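You operate a simulated robot arm through the tools that you are given. There is no shell and no other tool. Be economical: measure what you need, move in short steps, check, and stop when the job is done.

You are at the controls of a simulated robot arm. One attempt, no reset.

## Task
Open the serving board.

Only the result counts: the job must be done as asked and must still hold three seconds after the hand-in. Knocking over, shifting, dropping, spilling or breaking anything else fails it.

## Robot
A 7-joint arm with a two-finger parallel gripper on a trunk, on a base that drives. Base frame: it is fixed to the floor where the robot stands at the start and does not move with it; the origin is under the middle of the robot, x ahead of it, y to its left, z up. Readings come in mm, rad, newtons and seconds.
With the tool pointing down near the work surface it reaches from about 340 to 760 mm from the robot's upright axis, wherever it stands. Its first joint turns from -2.007 to 2.007 rad. Places, roughly: serving board [700, -100, 800]. Payload 3.91 kg.
The tool frame sits at the grasp point between the pads (the TCP): z along the fingers, y along the line on which they close. The tips reach 30 mm beyond it. The gripper opens to 110 mm. The fingers are 20 mm wide and 10 mm thick; the gripper's body (48 by 112 mm) begins 55 mm behind the TCP.
Orientation is that of the tool frame in the base frame, as a unit quaternion [x, y, z, w]. With the fingers straight down and closing along the base's y, the tool's x points along the base's -x, its y along +y and its z along -z.

## Interface
- The arm moves only by the tool jog_arm. Its argument "rows" is a list of rows, each a list of 7 numbers: the shift along the tool's x, y, z in mm, then the turn, a rotation vector about the tool's x, y, z in rad, then the finger opening in mm, from 0 to 110. In form: [[tx, ty, tz, wx, wy, wz, claw], ...]. A call has 1 to 8 rows; each row is the pose to reach, as a shift and turn from the pose commanded when the call began, along the tool's axes at that moment. Each row takes 0.2 s and may step no farther than 50 mm and 0.15 rad from the row before; otherwise, or with a gripper value out of range, the whole call is refused. Where a pose cannot be reached the arm comes as near as it can. A force on the tool above 40 N (or 10 N above the force at the start of the call, whichever is more), or a blocked arm, ends the call early, and 0.2 s more pass. The fingers move at their own pace (about 108 mm/s each) and stop on an object; they squeeze with about 32 N. The grip force told is the motor's: it shows also when the fingers shut on nothing. Time passes only in rows, and 0.2 s behind the last, so rows that repeat a pose let the fingers close. It gives the time, the measured TCP pose, the force on the tool (base axes), the opening and the grip force at its end, in the units of the frame above (readings bear some noise).
- Cameras (640 x 400 px; columns grow to the right, rows downward): "scene" is now at [15.9, 142.8, 1505.3]; the picture's right is [-0.13, -0.99, 0.00], its down [-0.77, 0.10, -0.63] and it looks along [0.62, -0.08, -0.78] (base axes); focal length 250 px, centre (320, 200). "wrist" rides on the gripper at [-36, 0, -57] in the tool frame; the picture's right is [0.00, -1.00, 0.00], its down [0.97, 0.00, -0.24] and it looks along [0.24, 0.00, 0.97] (tool axes); focal length 218 px, centre (320, 200).
- get_image(camera): a new picture of that camera. No time passes.
- slide_trunk(by): slides the trunk up (or, below 0, down) by that many mm; the arm and the scene camera ride with it, the base frame stays. It gives what a move gives, with no picture.
- drive_base(legs): drives the robot by 1 to 6 legs, each [ahead, turn to the left] in mm and rad, along the robot's own axes; the way and the turn of a leg run together, so that a leg with both is an arc; at most 1500 mm and 3.142 rad a leg. The arm and the cameras ride along, it lands a little off, and it stops where it bumps. It gives what a move gives.
- head_to(pan, tilt): turns the head with the scene camera to pan (to the left, within 2.705 rad either way) and tilt (down, from -0.506 to 1.204), counted from straight ahead of the robot. It gives what a move gives.
- pixel_to_xyz(camera, pixels): for up to 12 pixels [column, row] of the newest picture of that camera ("zoom" is the newest enlarged one), the place [x, y, z] in the base frame of the surface seen there, good to about 2 mm. No time passes.
- inspect(camera, box): a new picture of the part [left, top, right, bottom] of that camera's present view, enlarged. No time passes.
- job_done(): hands the job in; it is judged then, once.

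Work in short steps. Measure before you move; look again where a grasp or a placing could have gone wrong, and mend it. You have 80 turns and 60 pictures in all, those below and enlarged ones among them. Open the gripper and draw the arm clear of the work before you hand the job in, unless the task says otherwise; then end with one line.

The tools are called after "Emit:" as name(argument=value, ...) on one line, values as JSON. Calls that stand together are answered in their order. jog_arm: Moves the arm, as the interface text tells. Its arguments: {"type":"object","properties":{"rows":{"type":"array","items":{"type":"array","items":{"type":"number"}}}},"required":["rows"]} The other tools are called the same way: slide_trunk (by) slides the trunk up or down; drive_base (legs) drives the base; head_to (pan, tilt) turns the head that bears the scene camera; get_image (camera) takes a picture; pixel_to_xyz (camera, pixels) gives the place of the surface under pixels of a picture; inspect (camera, box) takes an enlarged picture of a part of a camera's view; job_done () hands the job in.

At the start:

```text
clock: 0.0
ee_pos: [444.2, 160.8, 982.0]
tool_rot: [0.0, 1.0, 0.0, 0.0]
ft_force: [0.1, -1.0, 0.7]
grip_width: 110.1
gripper_force: 0.1
trunk travel left (down, up): [-625.0, 365.0]
robot x, y, heading: [0.1, 1.5, -0.006]
head pan, tilt: [-0.129, 0.894]
```

scene: 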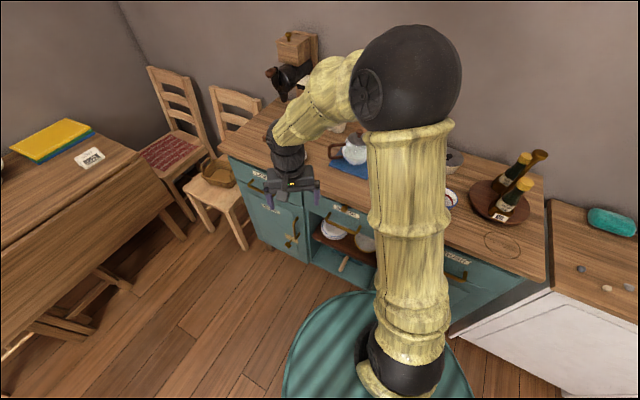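
wrist: 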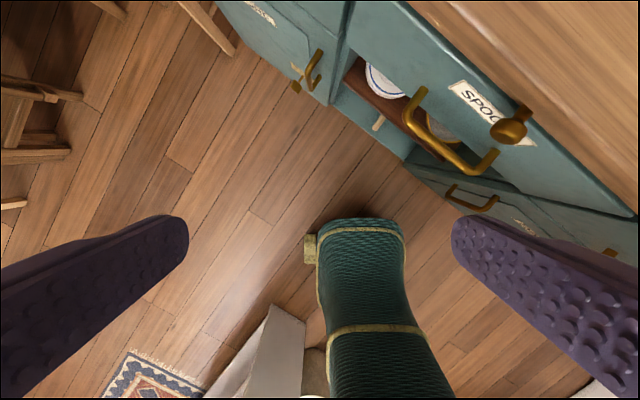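

The scene shows a teal sideboard with labelled drawers and doors, partly hidden by the arm. I'll enlarge the labels and the top first.

Emit:
inspect(camera="scene", box=[210, 100, 380, 290])

Emit:
inspect(camera="scene", box=[430, 130, 640, 330])

Emit:
inspect(camera="wrist", box=[200, 0, 640, 270])

```text
2.11 times, centred on (295, 195) of scene
```

zoom: 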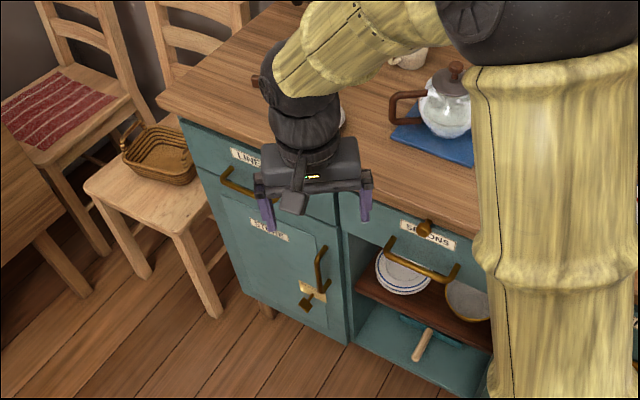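

```text
2.00 times, centred on (535, 230) of scene
```

zoom: 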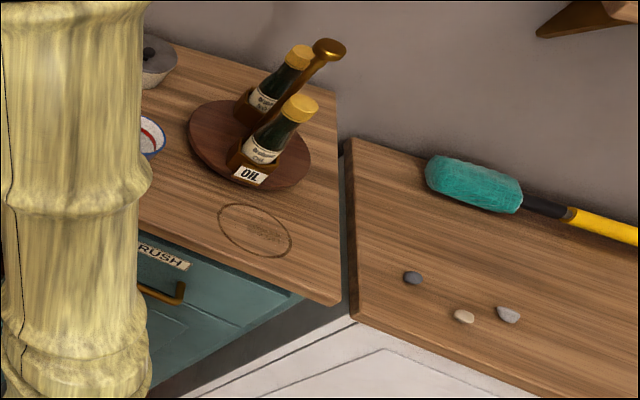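

```text
1.45 times, centred on (420, 135) of wrist
```

zoom: 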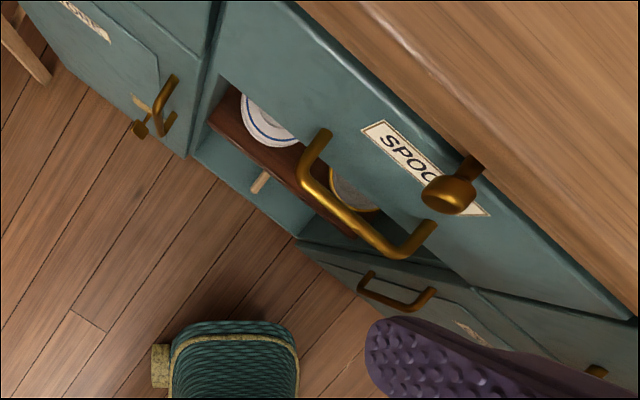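

A knob sits above the SPOONS drawer, near zoom (452,190), and may belong to a pull-out board under the top. I'll measure it and its surroundings.

Emit:
pixel_to_xyz(camera="zoom", pixels=[[452, 195], [462, 172], [480, 160], [400, 95], [420, 150], [350, 215], [320, 160], [530, 180], [300, 30], [420, 240], [600, 270], [470, 110]])

Emit:
inspect(camera="wrist", box=[440, 40, 600, 180])

```text
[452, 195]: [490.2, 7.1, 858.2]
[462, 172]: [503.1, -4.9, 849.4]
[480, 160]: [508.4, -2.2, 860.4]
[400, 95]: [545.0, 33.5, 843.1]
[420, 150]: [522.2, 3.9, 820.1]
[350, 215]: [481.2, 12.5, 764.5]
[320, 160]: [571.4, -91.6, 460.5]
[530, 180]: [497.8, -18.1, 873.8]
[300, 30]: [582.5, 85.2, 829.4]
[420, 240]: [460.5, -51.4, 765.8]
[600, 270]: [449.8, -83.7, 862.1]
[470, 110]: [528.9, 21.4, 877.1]
```

```text
2.86 times, centred on (520, 110) of wrist
```

zoom: 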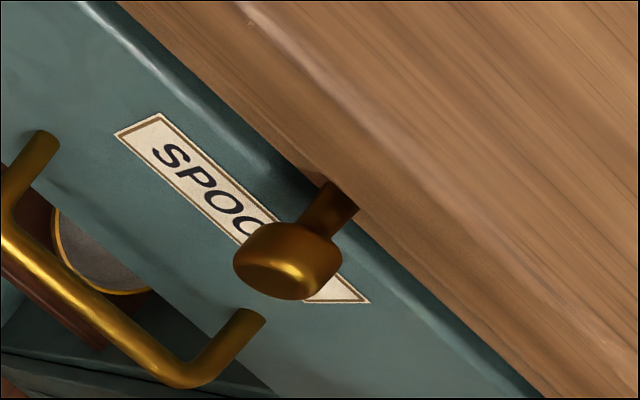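

The pixels put the front edge of the top at about z 875 and the knob at about (490, 5, 857). I'll measure more of the top and fixtures in the scene camera to find what lies near [700,-100,800].

Emit:
get_image(camera="scene")

Emit:
pixel_to_xyz(camera="scene", pixels=[[250, 140], [480, 240], [502, 244], [535, 270], [600, 270], [490, 190], [345, 217], [352, 210], [360, 165], [530, 160], [265, 207], [460, 262]])

```text
53 pictures are left
```

scene: 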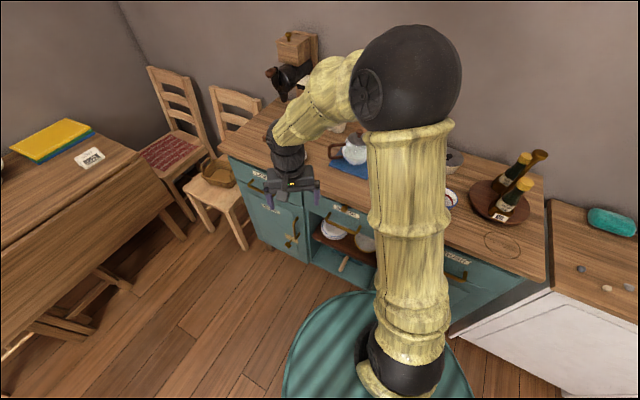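

```text
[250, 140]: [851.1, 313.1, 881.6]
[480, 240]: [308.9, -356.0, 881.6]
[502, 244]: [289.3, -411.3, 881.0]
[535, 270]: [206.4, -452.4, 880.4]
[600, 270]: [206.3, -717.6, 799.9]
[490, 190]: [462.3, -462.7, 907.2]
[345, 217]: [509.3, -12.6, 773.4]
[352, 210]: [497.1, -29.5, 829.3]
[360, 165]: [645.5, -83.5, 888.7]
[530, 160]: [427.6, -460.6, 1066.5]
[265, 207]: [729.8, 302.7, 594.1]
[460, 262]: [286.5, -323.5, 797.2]
```

The sideboard top is at z 881 and its front runs along about (0.59, 0.81), with the knob protruding just under the top. I'll back off about 200 mm to get pulling room, so first I look behind the robot.

Emit:
head_to(pan=2.7, tilt=0.9)

Emit:
get_image(camera="scene")

```text
clock: 2.5
ee_pos: [444.0, 160.1, 981.7]
tool_rot: [0.0, 1.0, -0.001, 0.0]
ft_force: [-1.0, 0.1, 0.7]
grip_width: 109.9
gripper_force: 0.1
trunk travel left (down, up): [-625.0, 365.0]
robot x, y, heading: [0.3, -0.1, 0.003]
head pan, tilt: [2.7, 0.901]
```

```text
52 pictures are left
```

scene: 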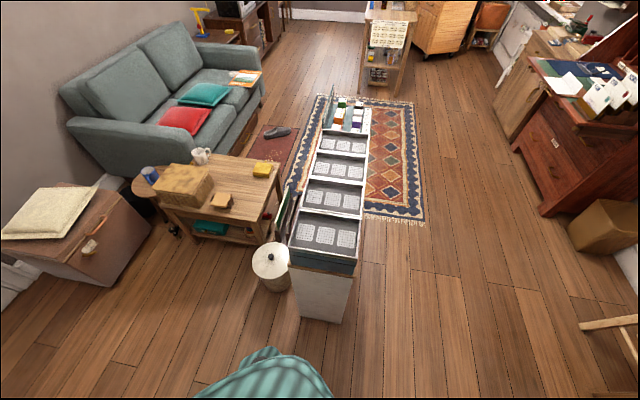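

Behind the robot are a white rack near (322,310) and a bin near (272,275). I'll measure their distances.

Emit:
pixel_to_xyz(camera="scene", pixels=[[320, 318], [300, 315], [275, 290], [265, 352], [350, 265], [322, 266], [230, 370], [310, 365], [290, 262]])

Emit:
head_to(pan=-0.35, tilt=0.85)

```text
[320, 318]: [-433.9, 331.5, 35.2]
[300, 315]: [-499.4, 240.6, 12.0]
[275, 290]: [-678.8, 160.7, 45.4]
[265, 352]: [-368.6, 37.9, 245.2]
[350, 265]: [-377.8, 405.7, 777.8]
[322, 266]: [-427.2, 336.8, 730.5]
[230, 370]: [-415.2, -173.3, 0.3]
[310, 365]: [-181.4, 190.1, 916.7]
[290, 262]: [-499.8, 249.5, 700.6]
```

```text
clock: 5.1
ee_pos: [443.8, 159.2, 981.2]
tool_rot: [-0.001, 1.0, 0.0, 0.0]
ft_force: [-0.7, -0.1, 0.0]
grip_width: 110.1
gripper_force: 0.1
trunk travel left (down, up): [-625.0, 365.0]
robot x, y, heading: [-0.4, 1.0, -0.006]
head pan, tilt: [-0.351, 0.85]
```

The rack's nearest corners are about 545 mm from the origin, so backing 120 mm leaves enough room. The arm is already clear of the sideboard.

Emit:
drive_base(legs=[[-120, 0]])

Emit:
get_image(camera="scene")

Emit:
get_image(camera="wrist")

```text
clock: 6.4
ee_pos: [323.6, 159.5, 981.3]
tool_rot: [-0.001, 1.0, 0.0, 0.0]
ft_force: [0.2, -0.5, -0.4]
grip_width: 110.1
gripper_force: 0.1
trunk travel left (down, up): [-625.0, 365.0]
robot x, y, heading: [-121.0, -0.9, 0.005]
head pan, tilt: [-0.351, 0.85]
```

```text
51 pictures are left
```

scene: 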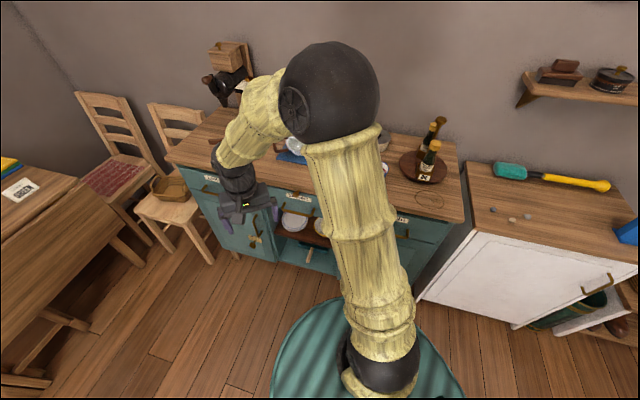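

```text
50 pictures are left
```

wrist: 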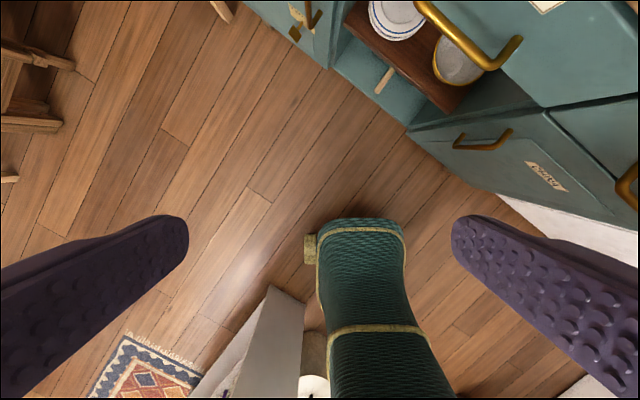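

I rotate the tool about its z by 0.63 rad so the fingers close parallel to the sideboard front. In a second call I'll tilt it to view the front.

Emit:
jog_arm(rows=[[0, 0, 0, 0, 0, 0.13, 110], [0, 0, 0, 0, 0, 0.26, 110], [0, 0, 0, 0, 0, 0.39, 110], [0, 0, 0, 0, 0, 0.52, 110], [0, 0, 0, 0, 0, 0.63, 110]])

Emit:
jog_arm(rows=[[0, 0, 0, 0, -0.14, 0, 110], [0, 0, 0, 0, -0.28, 0, 110], [0, 0, 0, 0, -0.42, 0, 110], [0, 0, 0, 0, -0.56, 0, 110], [0, 0, 0, 0, -0.7, 0, 110], [0, 0, 0, 0, -0.84, 0, 110], [0, 0, 0, 0, -0.98, 0, 110], [0, 0, 0, 0, -1.1, 0, 110]])

Emit:
get_image(camera="wrist")

Emit:
get_image(camera="scene")

```text
clock: 7.6
ee_pos: [322.9, 158.3, 981.3]
tool_rot: [0.311, 0.951, 0.0, 0.0]
ft_force: [-0.2, -0.7, 0.5]
grip_width: 110.1
gripper_force: 0.0
trunk travel left (down, up): [-625.0, 365.0]
robot x, y, heading: [-124.9, -2.6, 0.007]
head pan, tilt: [-0.351, 0.85]
```

```text
clock: 9.4
ee_pos: [322.3, 159.7, 981.9]
tool_rot: [0.264, 0.809, -0.164, 0.498]
ft_force: [0.4, 0.2, -0.7]
grip_width: 109.9
gripper_force: 0.0
trunk travel left (down, up): [-625.0, 365.0]
robot x, y, heading: [-118.7, -5.7, 0.007]
head pan, tilt: [-0.351, 0.85]
```

```text
49 pictures are left
```

wrist: 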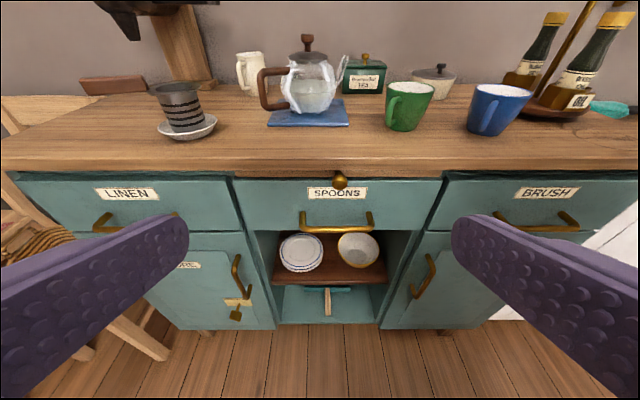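

```text
48 pictures are left
```

scene: 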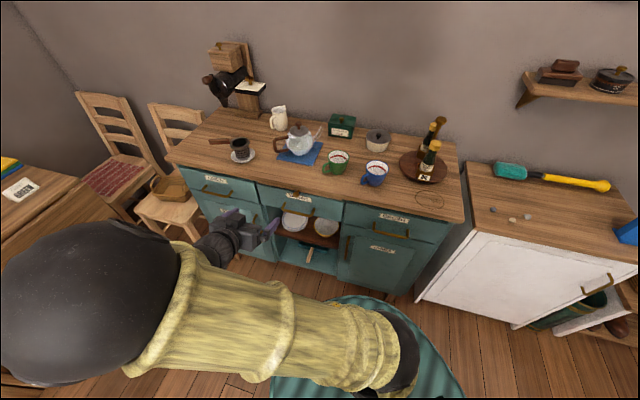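

There is a clear front view now, with the knob at (340,181) on the underside of the top, above SPOONS. I'll zoom in on it.

Emit:
inspect(camera="wrist", box=[270, 145, 410, 240])

Emit:
pixel_to_xyz(camera="zoom", pixels=[[318, 168], [318, 145], [345, 165], [295, 165], [318, 190], [100, 100], [550, 100], [100, 140], [550, 140], [320, 100], [300, 360], [100, 210]])

```text
4.21 times, centred on (340, 192) of wrist
```

zoom: 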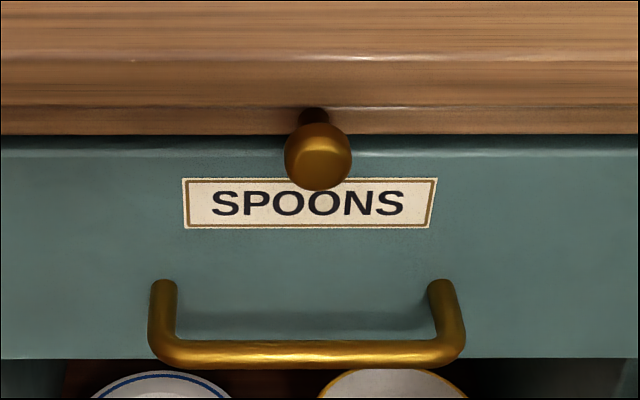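

```text
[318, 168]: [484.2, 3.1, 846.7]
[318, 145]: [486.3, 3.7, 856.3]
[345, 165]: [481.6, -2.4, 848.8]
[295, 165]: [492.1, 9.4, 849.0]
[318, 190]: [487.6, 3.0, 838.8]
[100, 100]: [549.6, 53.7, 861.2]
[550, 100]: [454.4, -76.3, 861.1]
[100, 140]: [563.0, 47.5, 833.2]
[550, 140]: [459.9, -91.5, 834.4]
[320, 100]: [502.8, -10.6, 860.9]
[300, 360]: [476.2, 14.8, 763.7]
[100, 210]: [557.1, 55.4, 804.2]
```

The knob head is about 22 mm wide, centred near (487, 1, 848), and stands about 20 mm proud of the board's edge. I bring the tool back to vertical and take it to a spot in front of and above the knob.

Emit:
jog_arm(rows=[[0, 0, 0, 0, 0.14, 0, 110], [0, 0, 0, 0, 0.28, 0, 110], [0, 0, 0, 0, 0.42, 0, 110], [0, 0, 0, 0, 0.56, 0, 110], [0, 0, 0, 0, 0.7, 0, 110], [0, 0, 0, 0, 0.84, 0, 110], [0, 0, 0, 0, 0.98, 0, 110], [0, 0, 0, 0, 1.1, 0, 110]])

Emit:
jog_arm(rows=[[-45, -7, 0, 0, 0, 0, 110], [-90, -15, 0, 0, 0, 0, 110], [-135, -22, 0, 0, 0, 0, 110], [-180, -31, 0, 0, 0, 0, 110], [-180, -31, 0, 0, 0, 0, 110]])

Emit:
get_image(camera="wrist")

```text
clock: 11.2
ee_pos: [322.4, 158.5, 982.1]
tool_rot: [0.31, 0.951, 0.001, 0.0]
ft_force: [0.6, 0.4, 0.1]
grip_width: 110.1
gripper_force: 0.0
trunk travel left (down, up): [-625.0, 365.0]
robot x, y, heading: [-123.0, -3.0, 0.002]
head pan, tilt: [-0.351, 0.85]
```

```text
clock: 12.4
ee_pos: [448.6, 27.8, 982.5]
tool_rot: [0.31, 0.951, 0.0, 0.0]
ft_force: [0.2, 0.3, -0.3]
grip_width: 110.1
gripper_force: 0.0
trunk travel left (down, up): [-625.0, 365.0]
robot x, y, heading: [-120.4, -0.9, 0.009]
head pan, tilt: [-0.351, 0.85]
```

```text
46 pictures are left
```

wrist: 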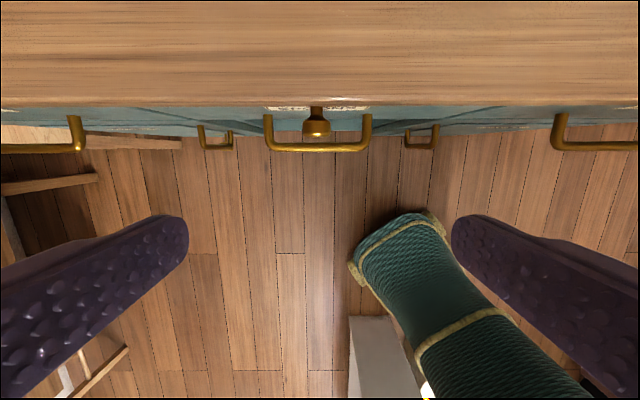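

The board edge is level in the picture and the knob is at (316,122), nearly centred. I'll measure it and start descending in front of it.

Emit:
pixel_to_xyz(camera="wrist", pixels=[[316, 121], [305, 127], [327, 127], [316, 134], [316, 112], [316, 103], [250, 104], [400, 104]])

Emit:
jog_arm(rows=[[0, 2, 40, 0, 0, 0, 80], [0, 2, 80, 0, 0, 0, 80], [0, 2, 127, 0, 0, 0, 80], [0, 2, 127, 0, 0, 0, 80]])

Emit:
get_image(camera="wrist")

```text
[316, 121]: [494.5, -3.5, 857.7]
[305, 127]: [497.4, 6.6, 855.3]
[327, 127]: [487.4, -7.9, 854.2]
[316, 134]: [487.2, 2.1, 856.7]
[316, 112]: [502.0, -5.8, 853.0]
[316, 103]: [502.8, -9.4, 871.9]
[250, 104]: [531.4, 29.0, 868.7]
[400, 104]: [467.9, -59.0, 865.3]
```

```text
clock: 13.4
ee_pos: [449.9, 29.6, 854.7]
tool_rot: [0.31, 0.951, 0.001, 0.0]
ft_force: [-0.1, 0.8, -0.4]
grip_width: 79.9
gripper_force: 0.0
trunk travel left (down, up): [-625.0, 365.0]
robot x, y, heading: [-119.6, -1.5, 0.006]
head pan, tilt: [-0.351, 0.85]
```

```text
45 pictures are left
```

wrist: 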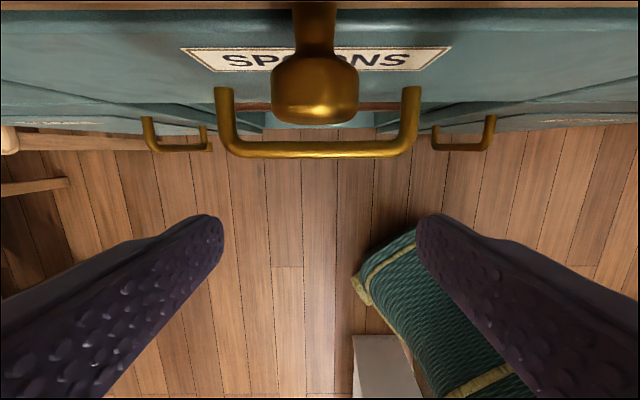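

The knob lines up along the front (t≈289 for both it and the TCP). I move in 48 mm toward it and close the fingers on the head.

Emit:
jog_arm(rows=[[-25, 0, 2, 0, 0, 0, 80], [-48, 0, 3, 0, 0, 0, 80], [-48, 0, 3, 0, 0, 0, 80]])

Emit:
jog_arm(rows=[[0, 0, 0, 0, 0, 0, 40], [0, 0, 0, 0, 0, 0, 0], [0, 0, 0, 0, 0, 0, 0], [0, 0, 0, 0, 0, 0, 0]])

Emit:
get_image(camera="wrist")

```text
clock: 14.2
ee_pos: [488.4, 0.9, 852.1]
tool_rot: [0.31, 0.951, 0.0, 0.0]
ft_force: [0.1, -1.3, -0.2]
grip_width: 80.1
gripper_force: 0.1
trunk travel left (down, up): [-625.0, 365.0]
robot x, y, heading: [-123.7, -3.1, 0.001]
head pan, tilt: [-0.351, 0.85]
```

```text
clock: 15.2
ee_pos: [490.0, 1.4, 850.8]
tool_rot: [0.31, 0.951, 0.0, 0.0]
ft_force: [4.3, 4.5, 1.3]
grip_width: 23.5
gripper_force: 44.8
trunk travel left (down, up): [-625.0, 365.0]
robot x, y, heading: [-120.0, 0.6, 0.006]
head pan, tilt: [-0.351, 0.85]
```

```text
44 pictures are left
```

wrist: 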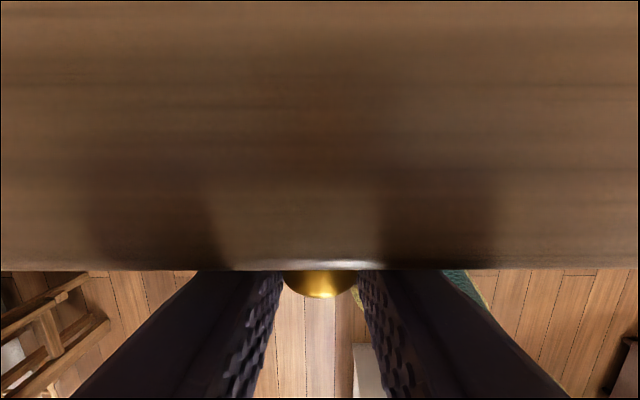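

The fingers hold the head at a 23.5 mm opening. I pull gently outward along tool +x.

Emit:
jog_arm(rows=[[8, 0, 0, 0, 0, 0, 0], [16, 0, 0, 0, 0, 0, 0], [28, 0, 0, 0, 0, 0, 0], [40, 0, 0, 0, 0, 0, 0]])

Emit:
get_image(camera="wrist")

```text
clock: 16.2
ee_pos: [458.0, 25.8, 851.9]
tool_rot: [0.31, 0.951, -0.001, 0.0]
ft_force: [3.5, 5.1, -2.7]
grip_width: 24.0
gripper_force: 45.2
trunk travel left (down, up): [-625.0, 365.0]
robot x, y, heading: [-123.3, -1.8, 0.007]
head pan, tilt: [-0.351, 0.85]
```

```text
43 pictures are left
```

wrist: 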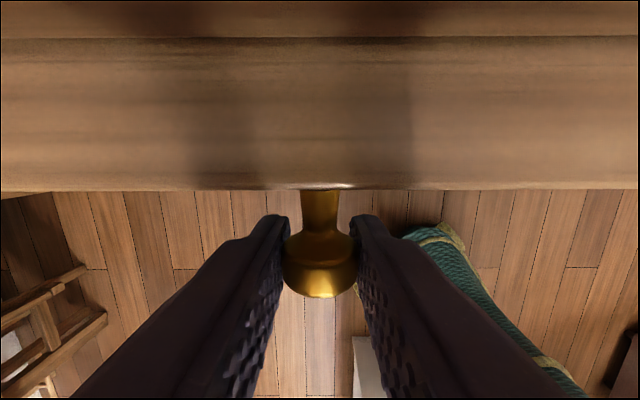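

The board seems to be coming out: there is a seam at row 38, and a new edge at row 190. I'll measure both and check the scene.

Emit:
pixel_to_xyz(camera="wrist", pixels=[[250, 185], [250, 100], [250, 50], [250, 30], [320, 205], [320, 290]])

Emit:
inspect(camera="scene", box=[160, 90, 480, 290])

```text
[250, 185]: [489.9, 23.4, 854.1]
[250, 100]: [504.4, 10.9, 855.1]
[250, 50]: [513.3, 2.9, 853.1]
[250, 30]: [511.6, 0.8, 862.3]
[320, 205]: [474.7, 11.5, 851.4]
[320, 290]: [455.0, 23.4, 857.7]
```

```text
2.00 times, centred on (320, 190) of scene
```

zoom: 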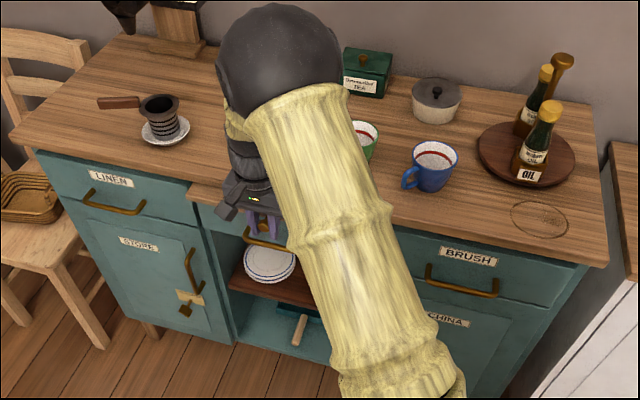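

The board surface is out at z 854, with the top's underside at about 861. I keep pulling in the same direction.

Emit:
jog_arm(rows=[[20, 0, 0, 0, 0, 0, 0], [40, 0, 0, 0, 0, 0, 0], [60, 0, 0, 0, 0, 0, 0], [80, 0, 0, 0, 0, 0, 0], [100, 0, 0, 0, 0, 0, 0], [120, 0, 0, 0, 0, 0, 0], [140, 0, 0, 0, 0, 0, 0]])

Emit:
get_image(camera="wrist")

```text
clock: 17.8
ee_pos: [342.7, 107.6, 851.9]
tool_rot: [0.309, 0.951, 0.0, 0.0]
ft_force: [-1.2, 2.2, 7.0]
grip_width: 23.7
gripper_force: 45.2
trunk travel left (down, up): [-625.0, 365.0]
robot x, y, heading: [-122.8, -2.1, 0.004]
head pan, tilt: [-0.351, 0.85]
```

```text
41 pictures are left
```

wrist: 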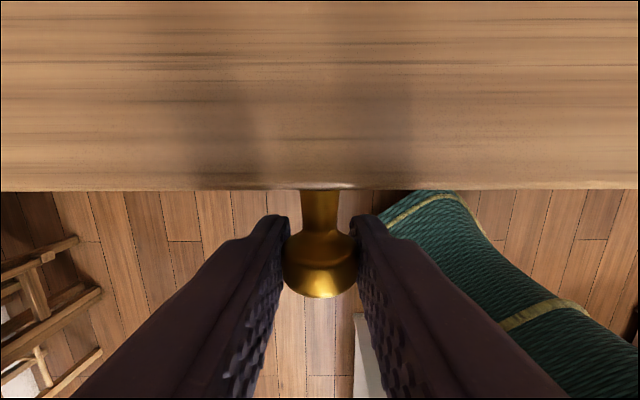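

About 180 mm of the board is out, and the grip and alignment are unchanged. I continue pulling until it stops.

Emit:
jog_arm(rows=[[15, 0, 0, 0, 0, 0, 0], [30, 0, 0, 0, 0, 0, 0], [45, 0, 0, 0, 0, 0, 0], [60, 0, 0, 0, 0, 0, 0], [75, 0, 0, 0, 0, 0, 0], [90, 0, 0, 0, 0, 0, 0]])

Emit:
get_image(camera="wrist")

Emit:
get_image(camera="scene")

```text
clock: 19.1
ee_pos: [286.0, 150.7, 852.1]
tool_rot: [0.317, 0.949, 0.001, 0.008]
ft_force: [12.5, -12.6, -13.0]
grip_width: 24.0
gripper_force: 45.0
trunk travel left (down, up): [-625.0, 365.0]
robot x, y, heading: [-121.2, -1.7, 0.006]
head pan, tilt: [-0.351, 0.85]
stopped in row 6: the force on the tool passed its limit (the readings are from after the stop); the commanded pose is now the measured one
```

```text
40 pictures are left
```

wrist: 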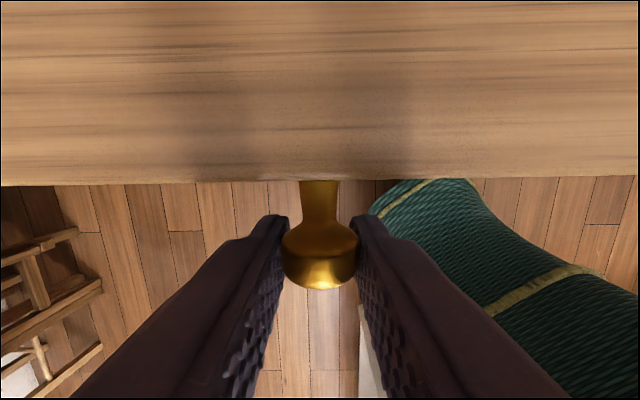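

```text
39 pictures are left
```

scene: 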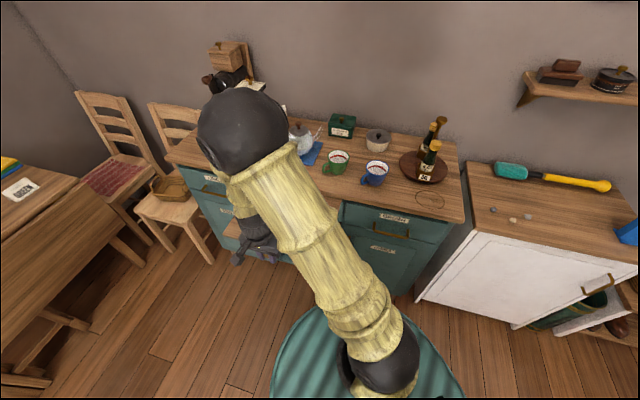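

The pull stopped with force after about 250 mm of travel, which is probably the end stop. I release the knob, lift straight up, and then draw away.

Emit:
jog_arm(rows=[[0, 0, 0, 0, 0, 0, 60], [0, 0, 0, 0, 0, 0, 80], [0, 0, 0, 0, 0, 0, 80]])

Emit:
jog_arm(rows=[[5, 0, -30, 0, 0, 0, 80], [8, 0, -70, 0, 0, 0, 80], [10, 0, -110, 0, 0, 0, 80], [10, 0, -150, 0, 0, 0, 80], [10, 0, -180, 0, 0, 0, 80]])

Emit:
get_image(camera="wrist")

```text
clock: 19.9
ee_pos: [283.2, 153.0, 854.6]
tool_rot: [0.315, 0.949, 0.001, 0.007]
ft_force: [-1.0, -0.3, -0.4]
grip_width: 80.0
gripper_force: 0.1
trunk travel left (down, up): [-625.0, 365.0]
robot x, y, heading: [-117.6, -1.1, 0.007]
head pan, tilt: [-0.351, 0.85]
```

```text
clock: 21.1
ee_pos: [270.8, 158.6, 1034.6]
tool_rot: [0.315, 0.949, 0.001, 0.008]
ft_force: [-0.6, -0.2, -0.3]
grip_width: 80.0
gripper_force: 0.0
trunk travel left (down, up): [-625.0, 365.0]
robot x, y, heading: [-119.8, -1.4, 0.006]
head pan, tilt: [-0.351, 0.85]
```

```text
38 pictures are left
```

wrist: 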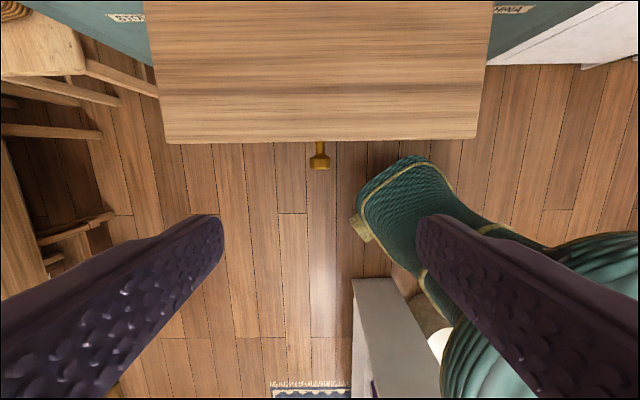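

The board stands out with the knob at (319,155) and the gripper is clear. I'll move back and tilt up to see how far out it is and whether anything shifted.

Emit:
pixel_to_xyz(camera="wrist", pixels=[[319, 155], [320, 134], [180, 138], [465, 133], [320, 20]])

Emit:
jog_arm(rows=[[0, 0, 0, 0, -0.14, 0, 80], [0, 0, 0, 0, -0.28, 0, 80], [0, 0, 0, 0, -0.42, 0, 80], [0, 0, 0, 0, -0.56, 0, 80], [0, 0, 0, 0, -0.7, 0, 80], [0, 0, 0, 0, -0.84, 0, 80]])

Emit:
get_image(camera="wrist")

Emit:
get_image(camera="scene")

```text
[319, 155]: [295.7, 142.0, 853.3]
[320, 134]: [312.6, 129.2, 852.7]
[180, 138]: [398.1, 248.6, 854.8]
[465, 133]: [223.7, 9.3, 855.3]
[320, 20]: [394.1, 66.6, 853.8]
```

```text
clock: 22.5
ee_pos: [272.3, 159.1, 1031.9]
tool_rot: [0.288, 0.863, -0.128, 0.394]
ft_force: [1.0, 0.2, 0.2]
grip_width: 80.1
gripper_force: 0.0
trunk travel left (down, up): [-625.0, 365.0]
robot x, y, heading: [-120.4, 3.2, 0.004]
head pan, tilt: [-0.351, 0.85]
```

```text
37 pictures are left
```

wrist: 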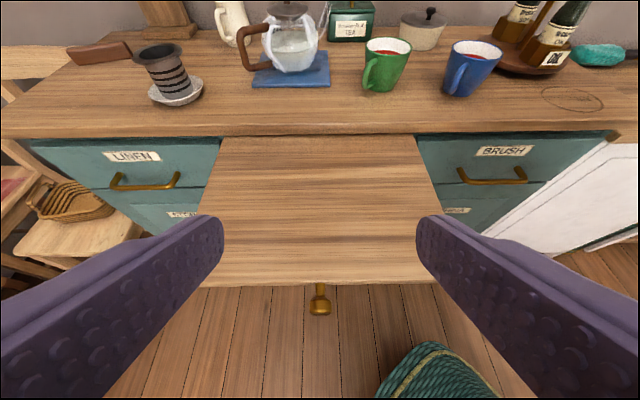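

```text
36 pictures are left
```

scene: 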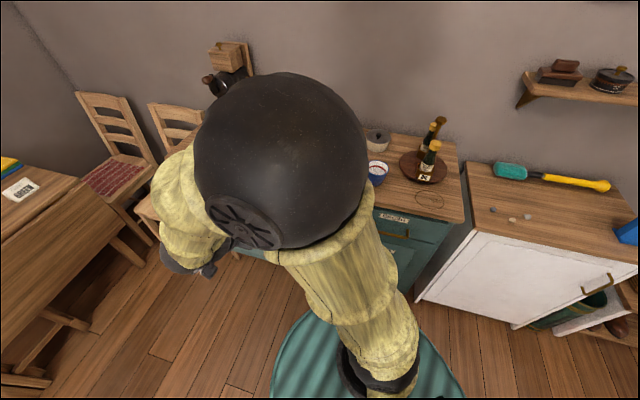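

The board is out about 240 mm, to its stop. Everything on the top stands where it was, and the gripper is open and clear of the work, so I hand in.

Emit:
job_done()

```text
The job is handed in.
```

The serving board is open: I pulled it out about 240 mm by its knob until it stopped, and nothing on the sideboard appears to have moved.
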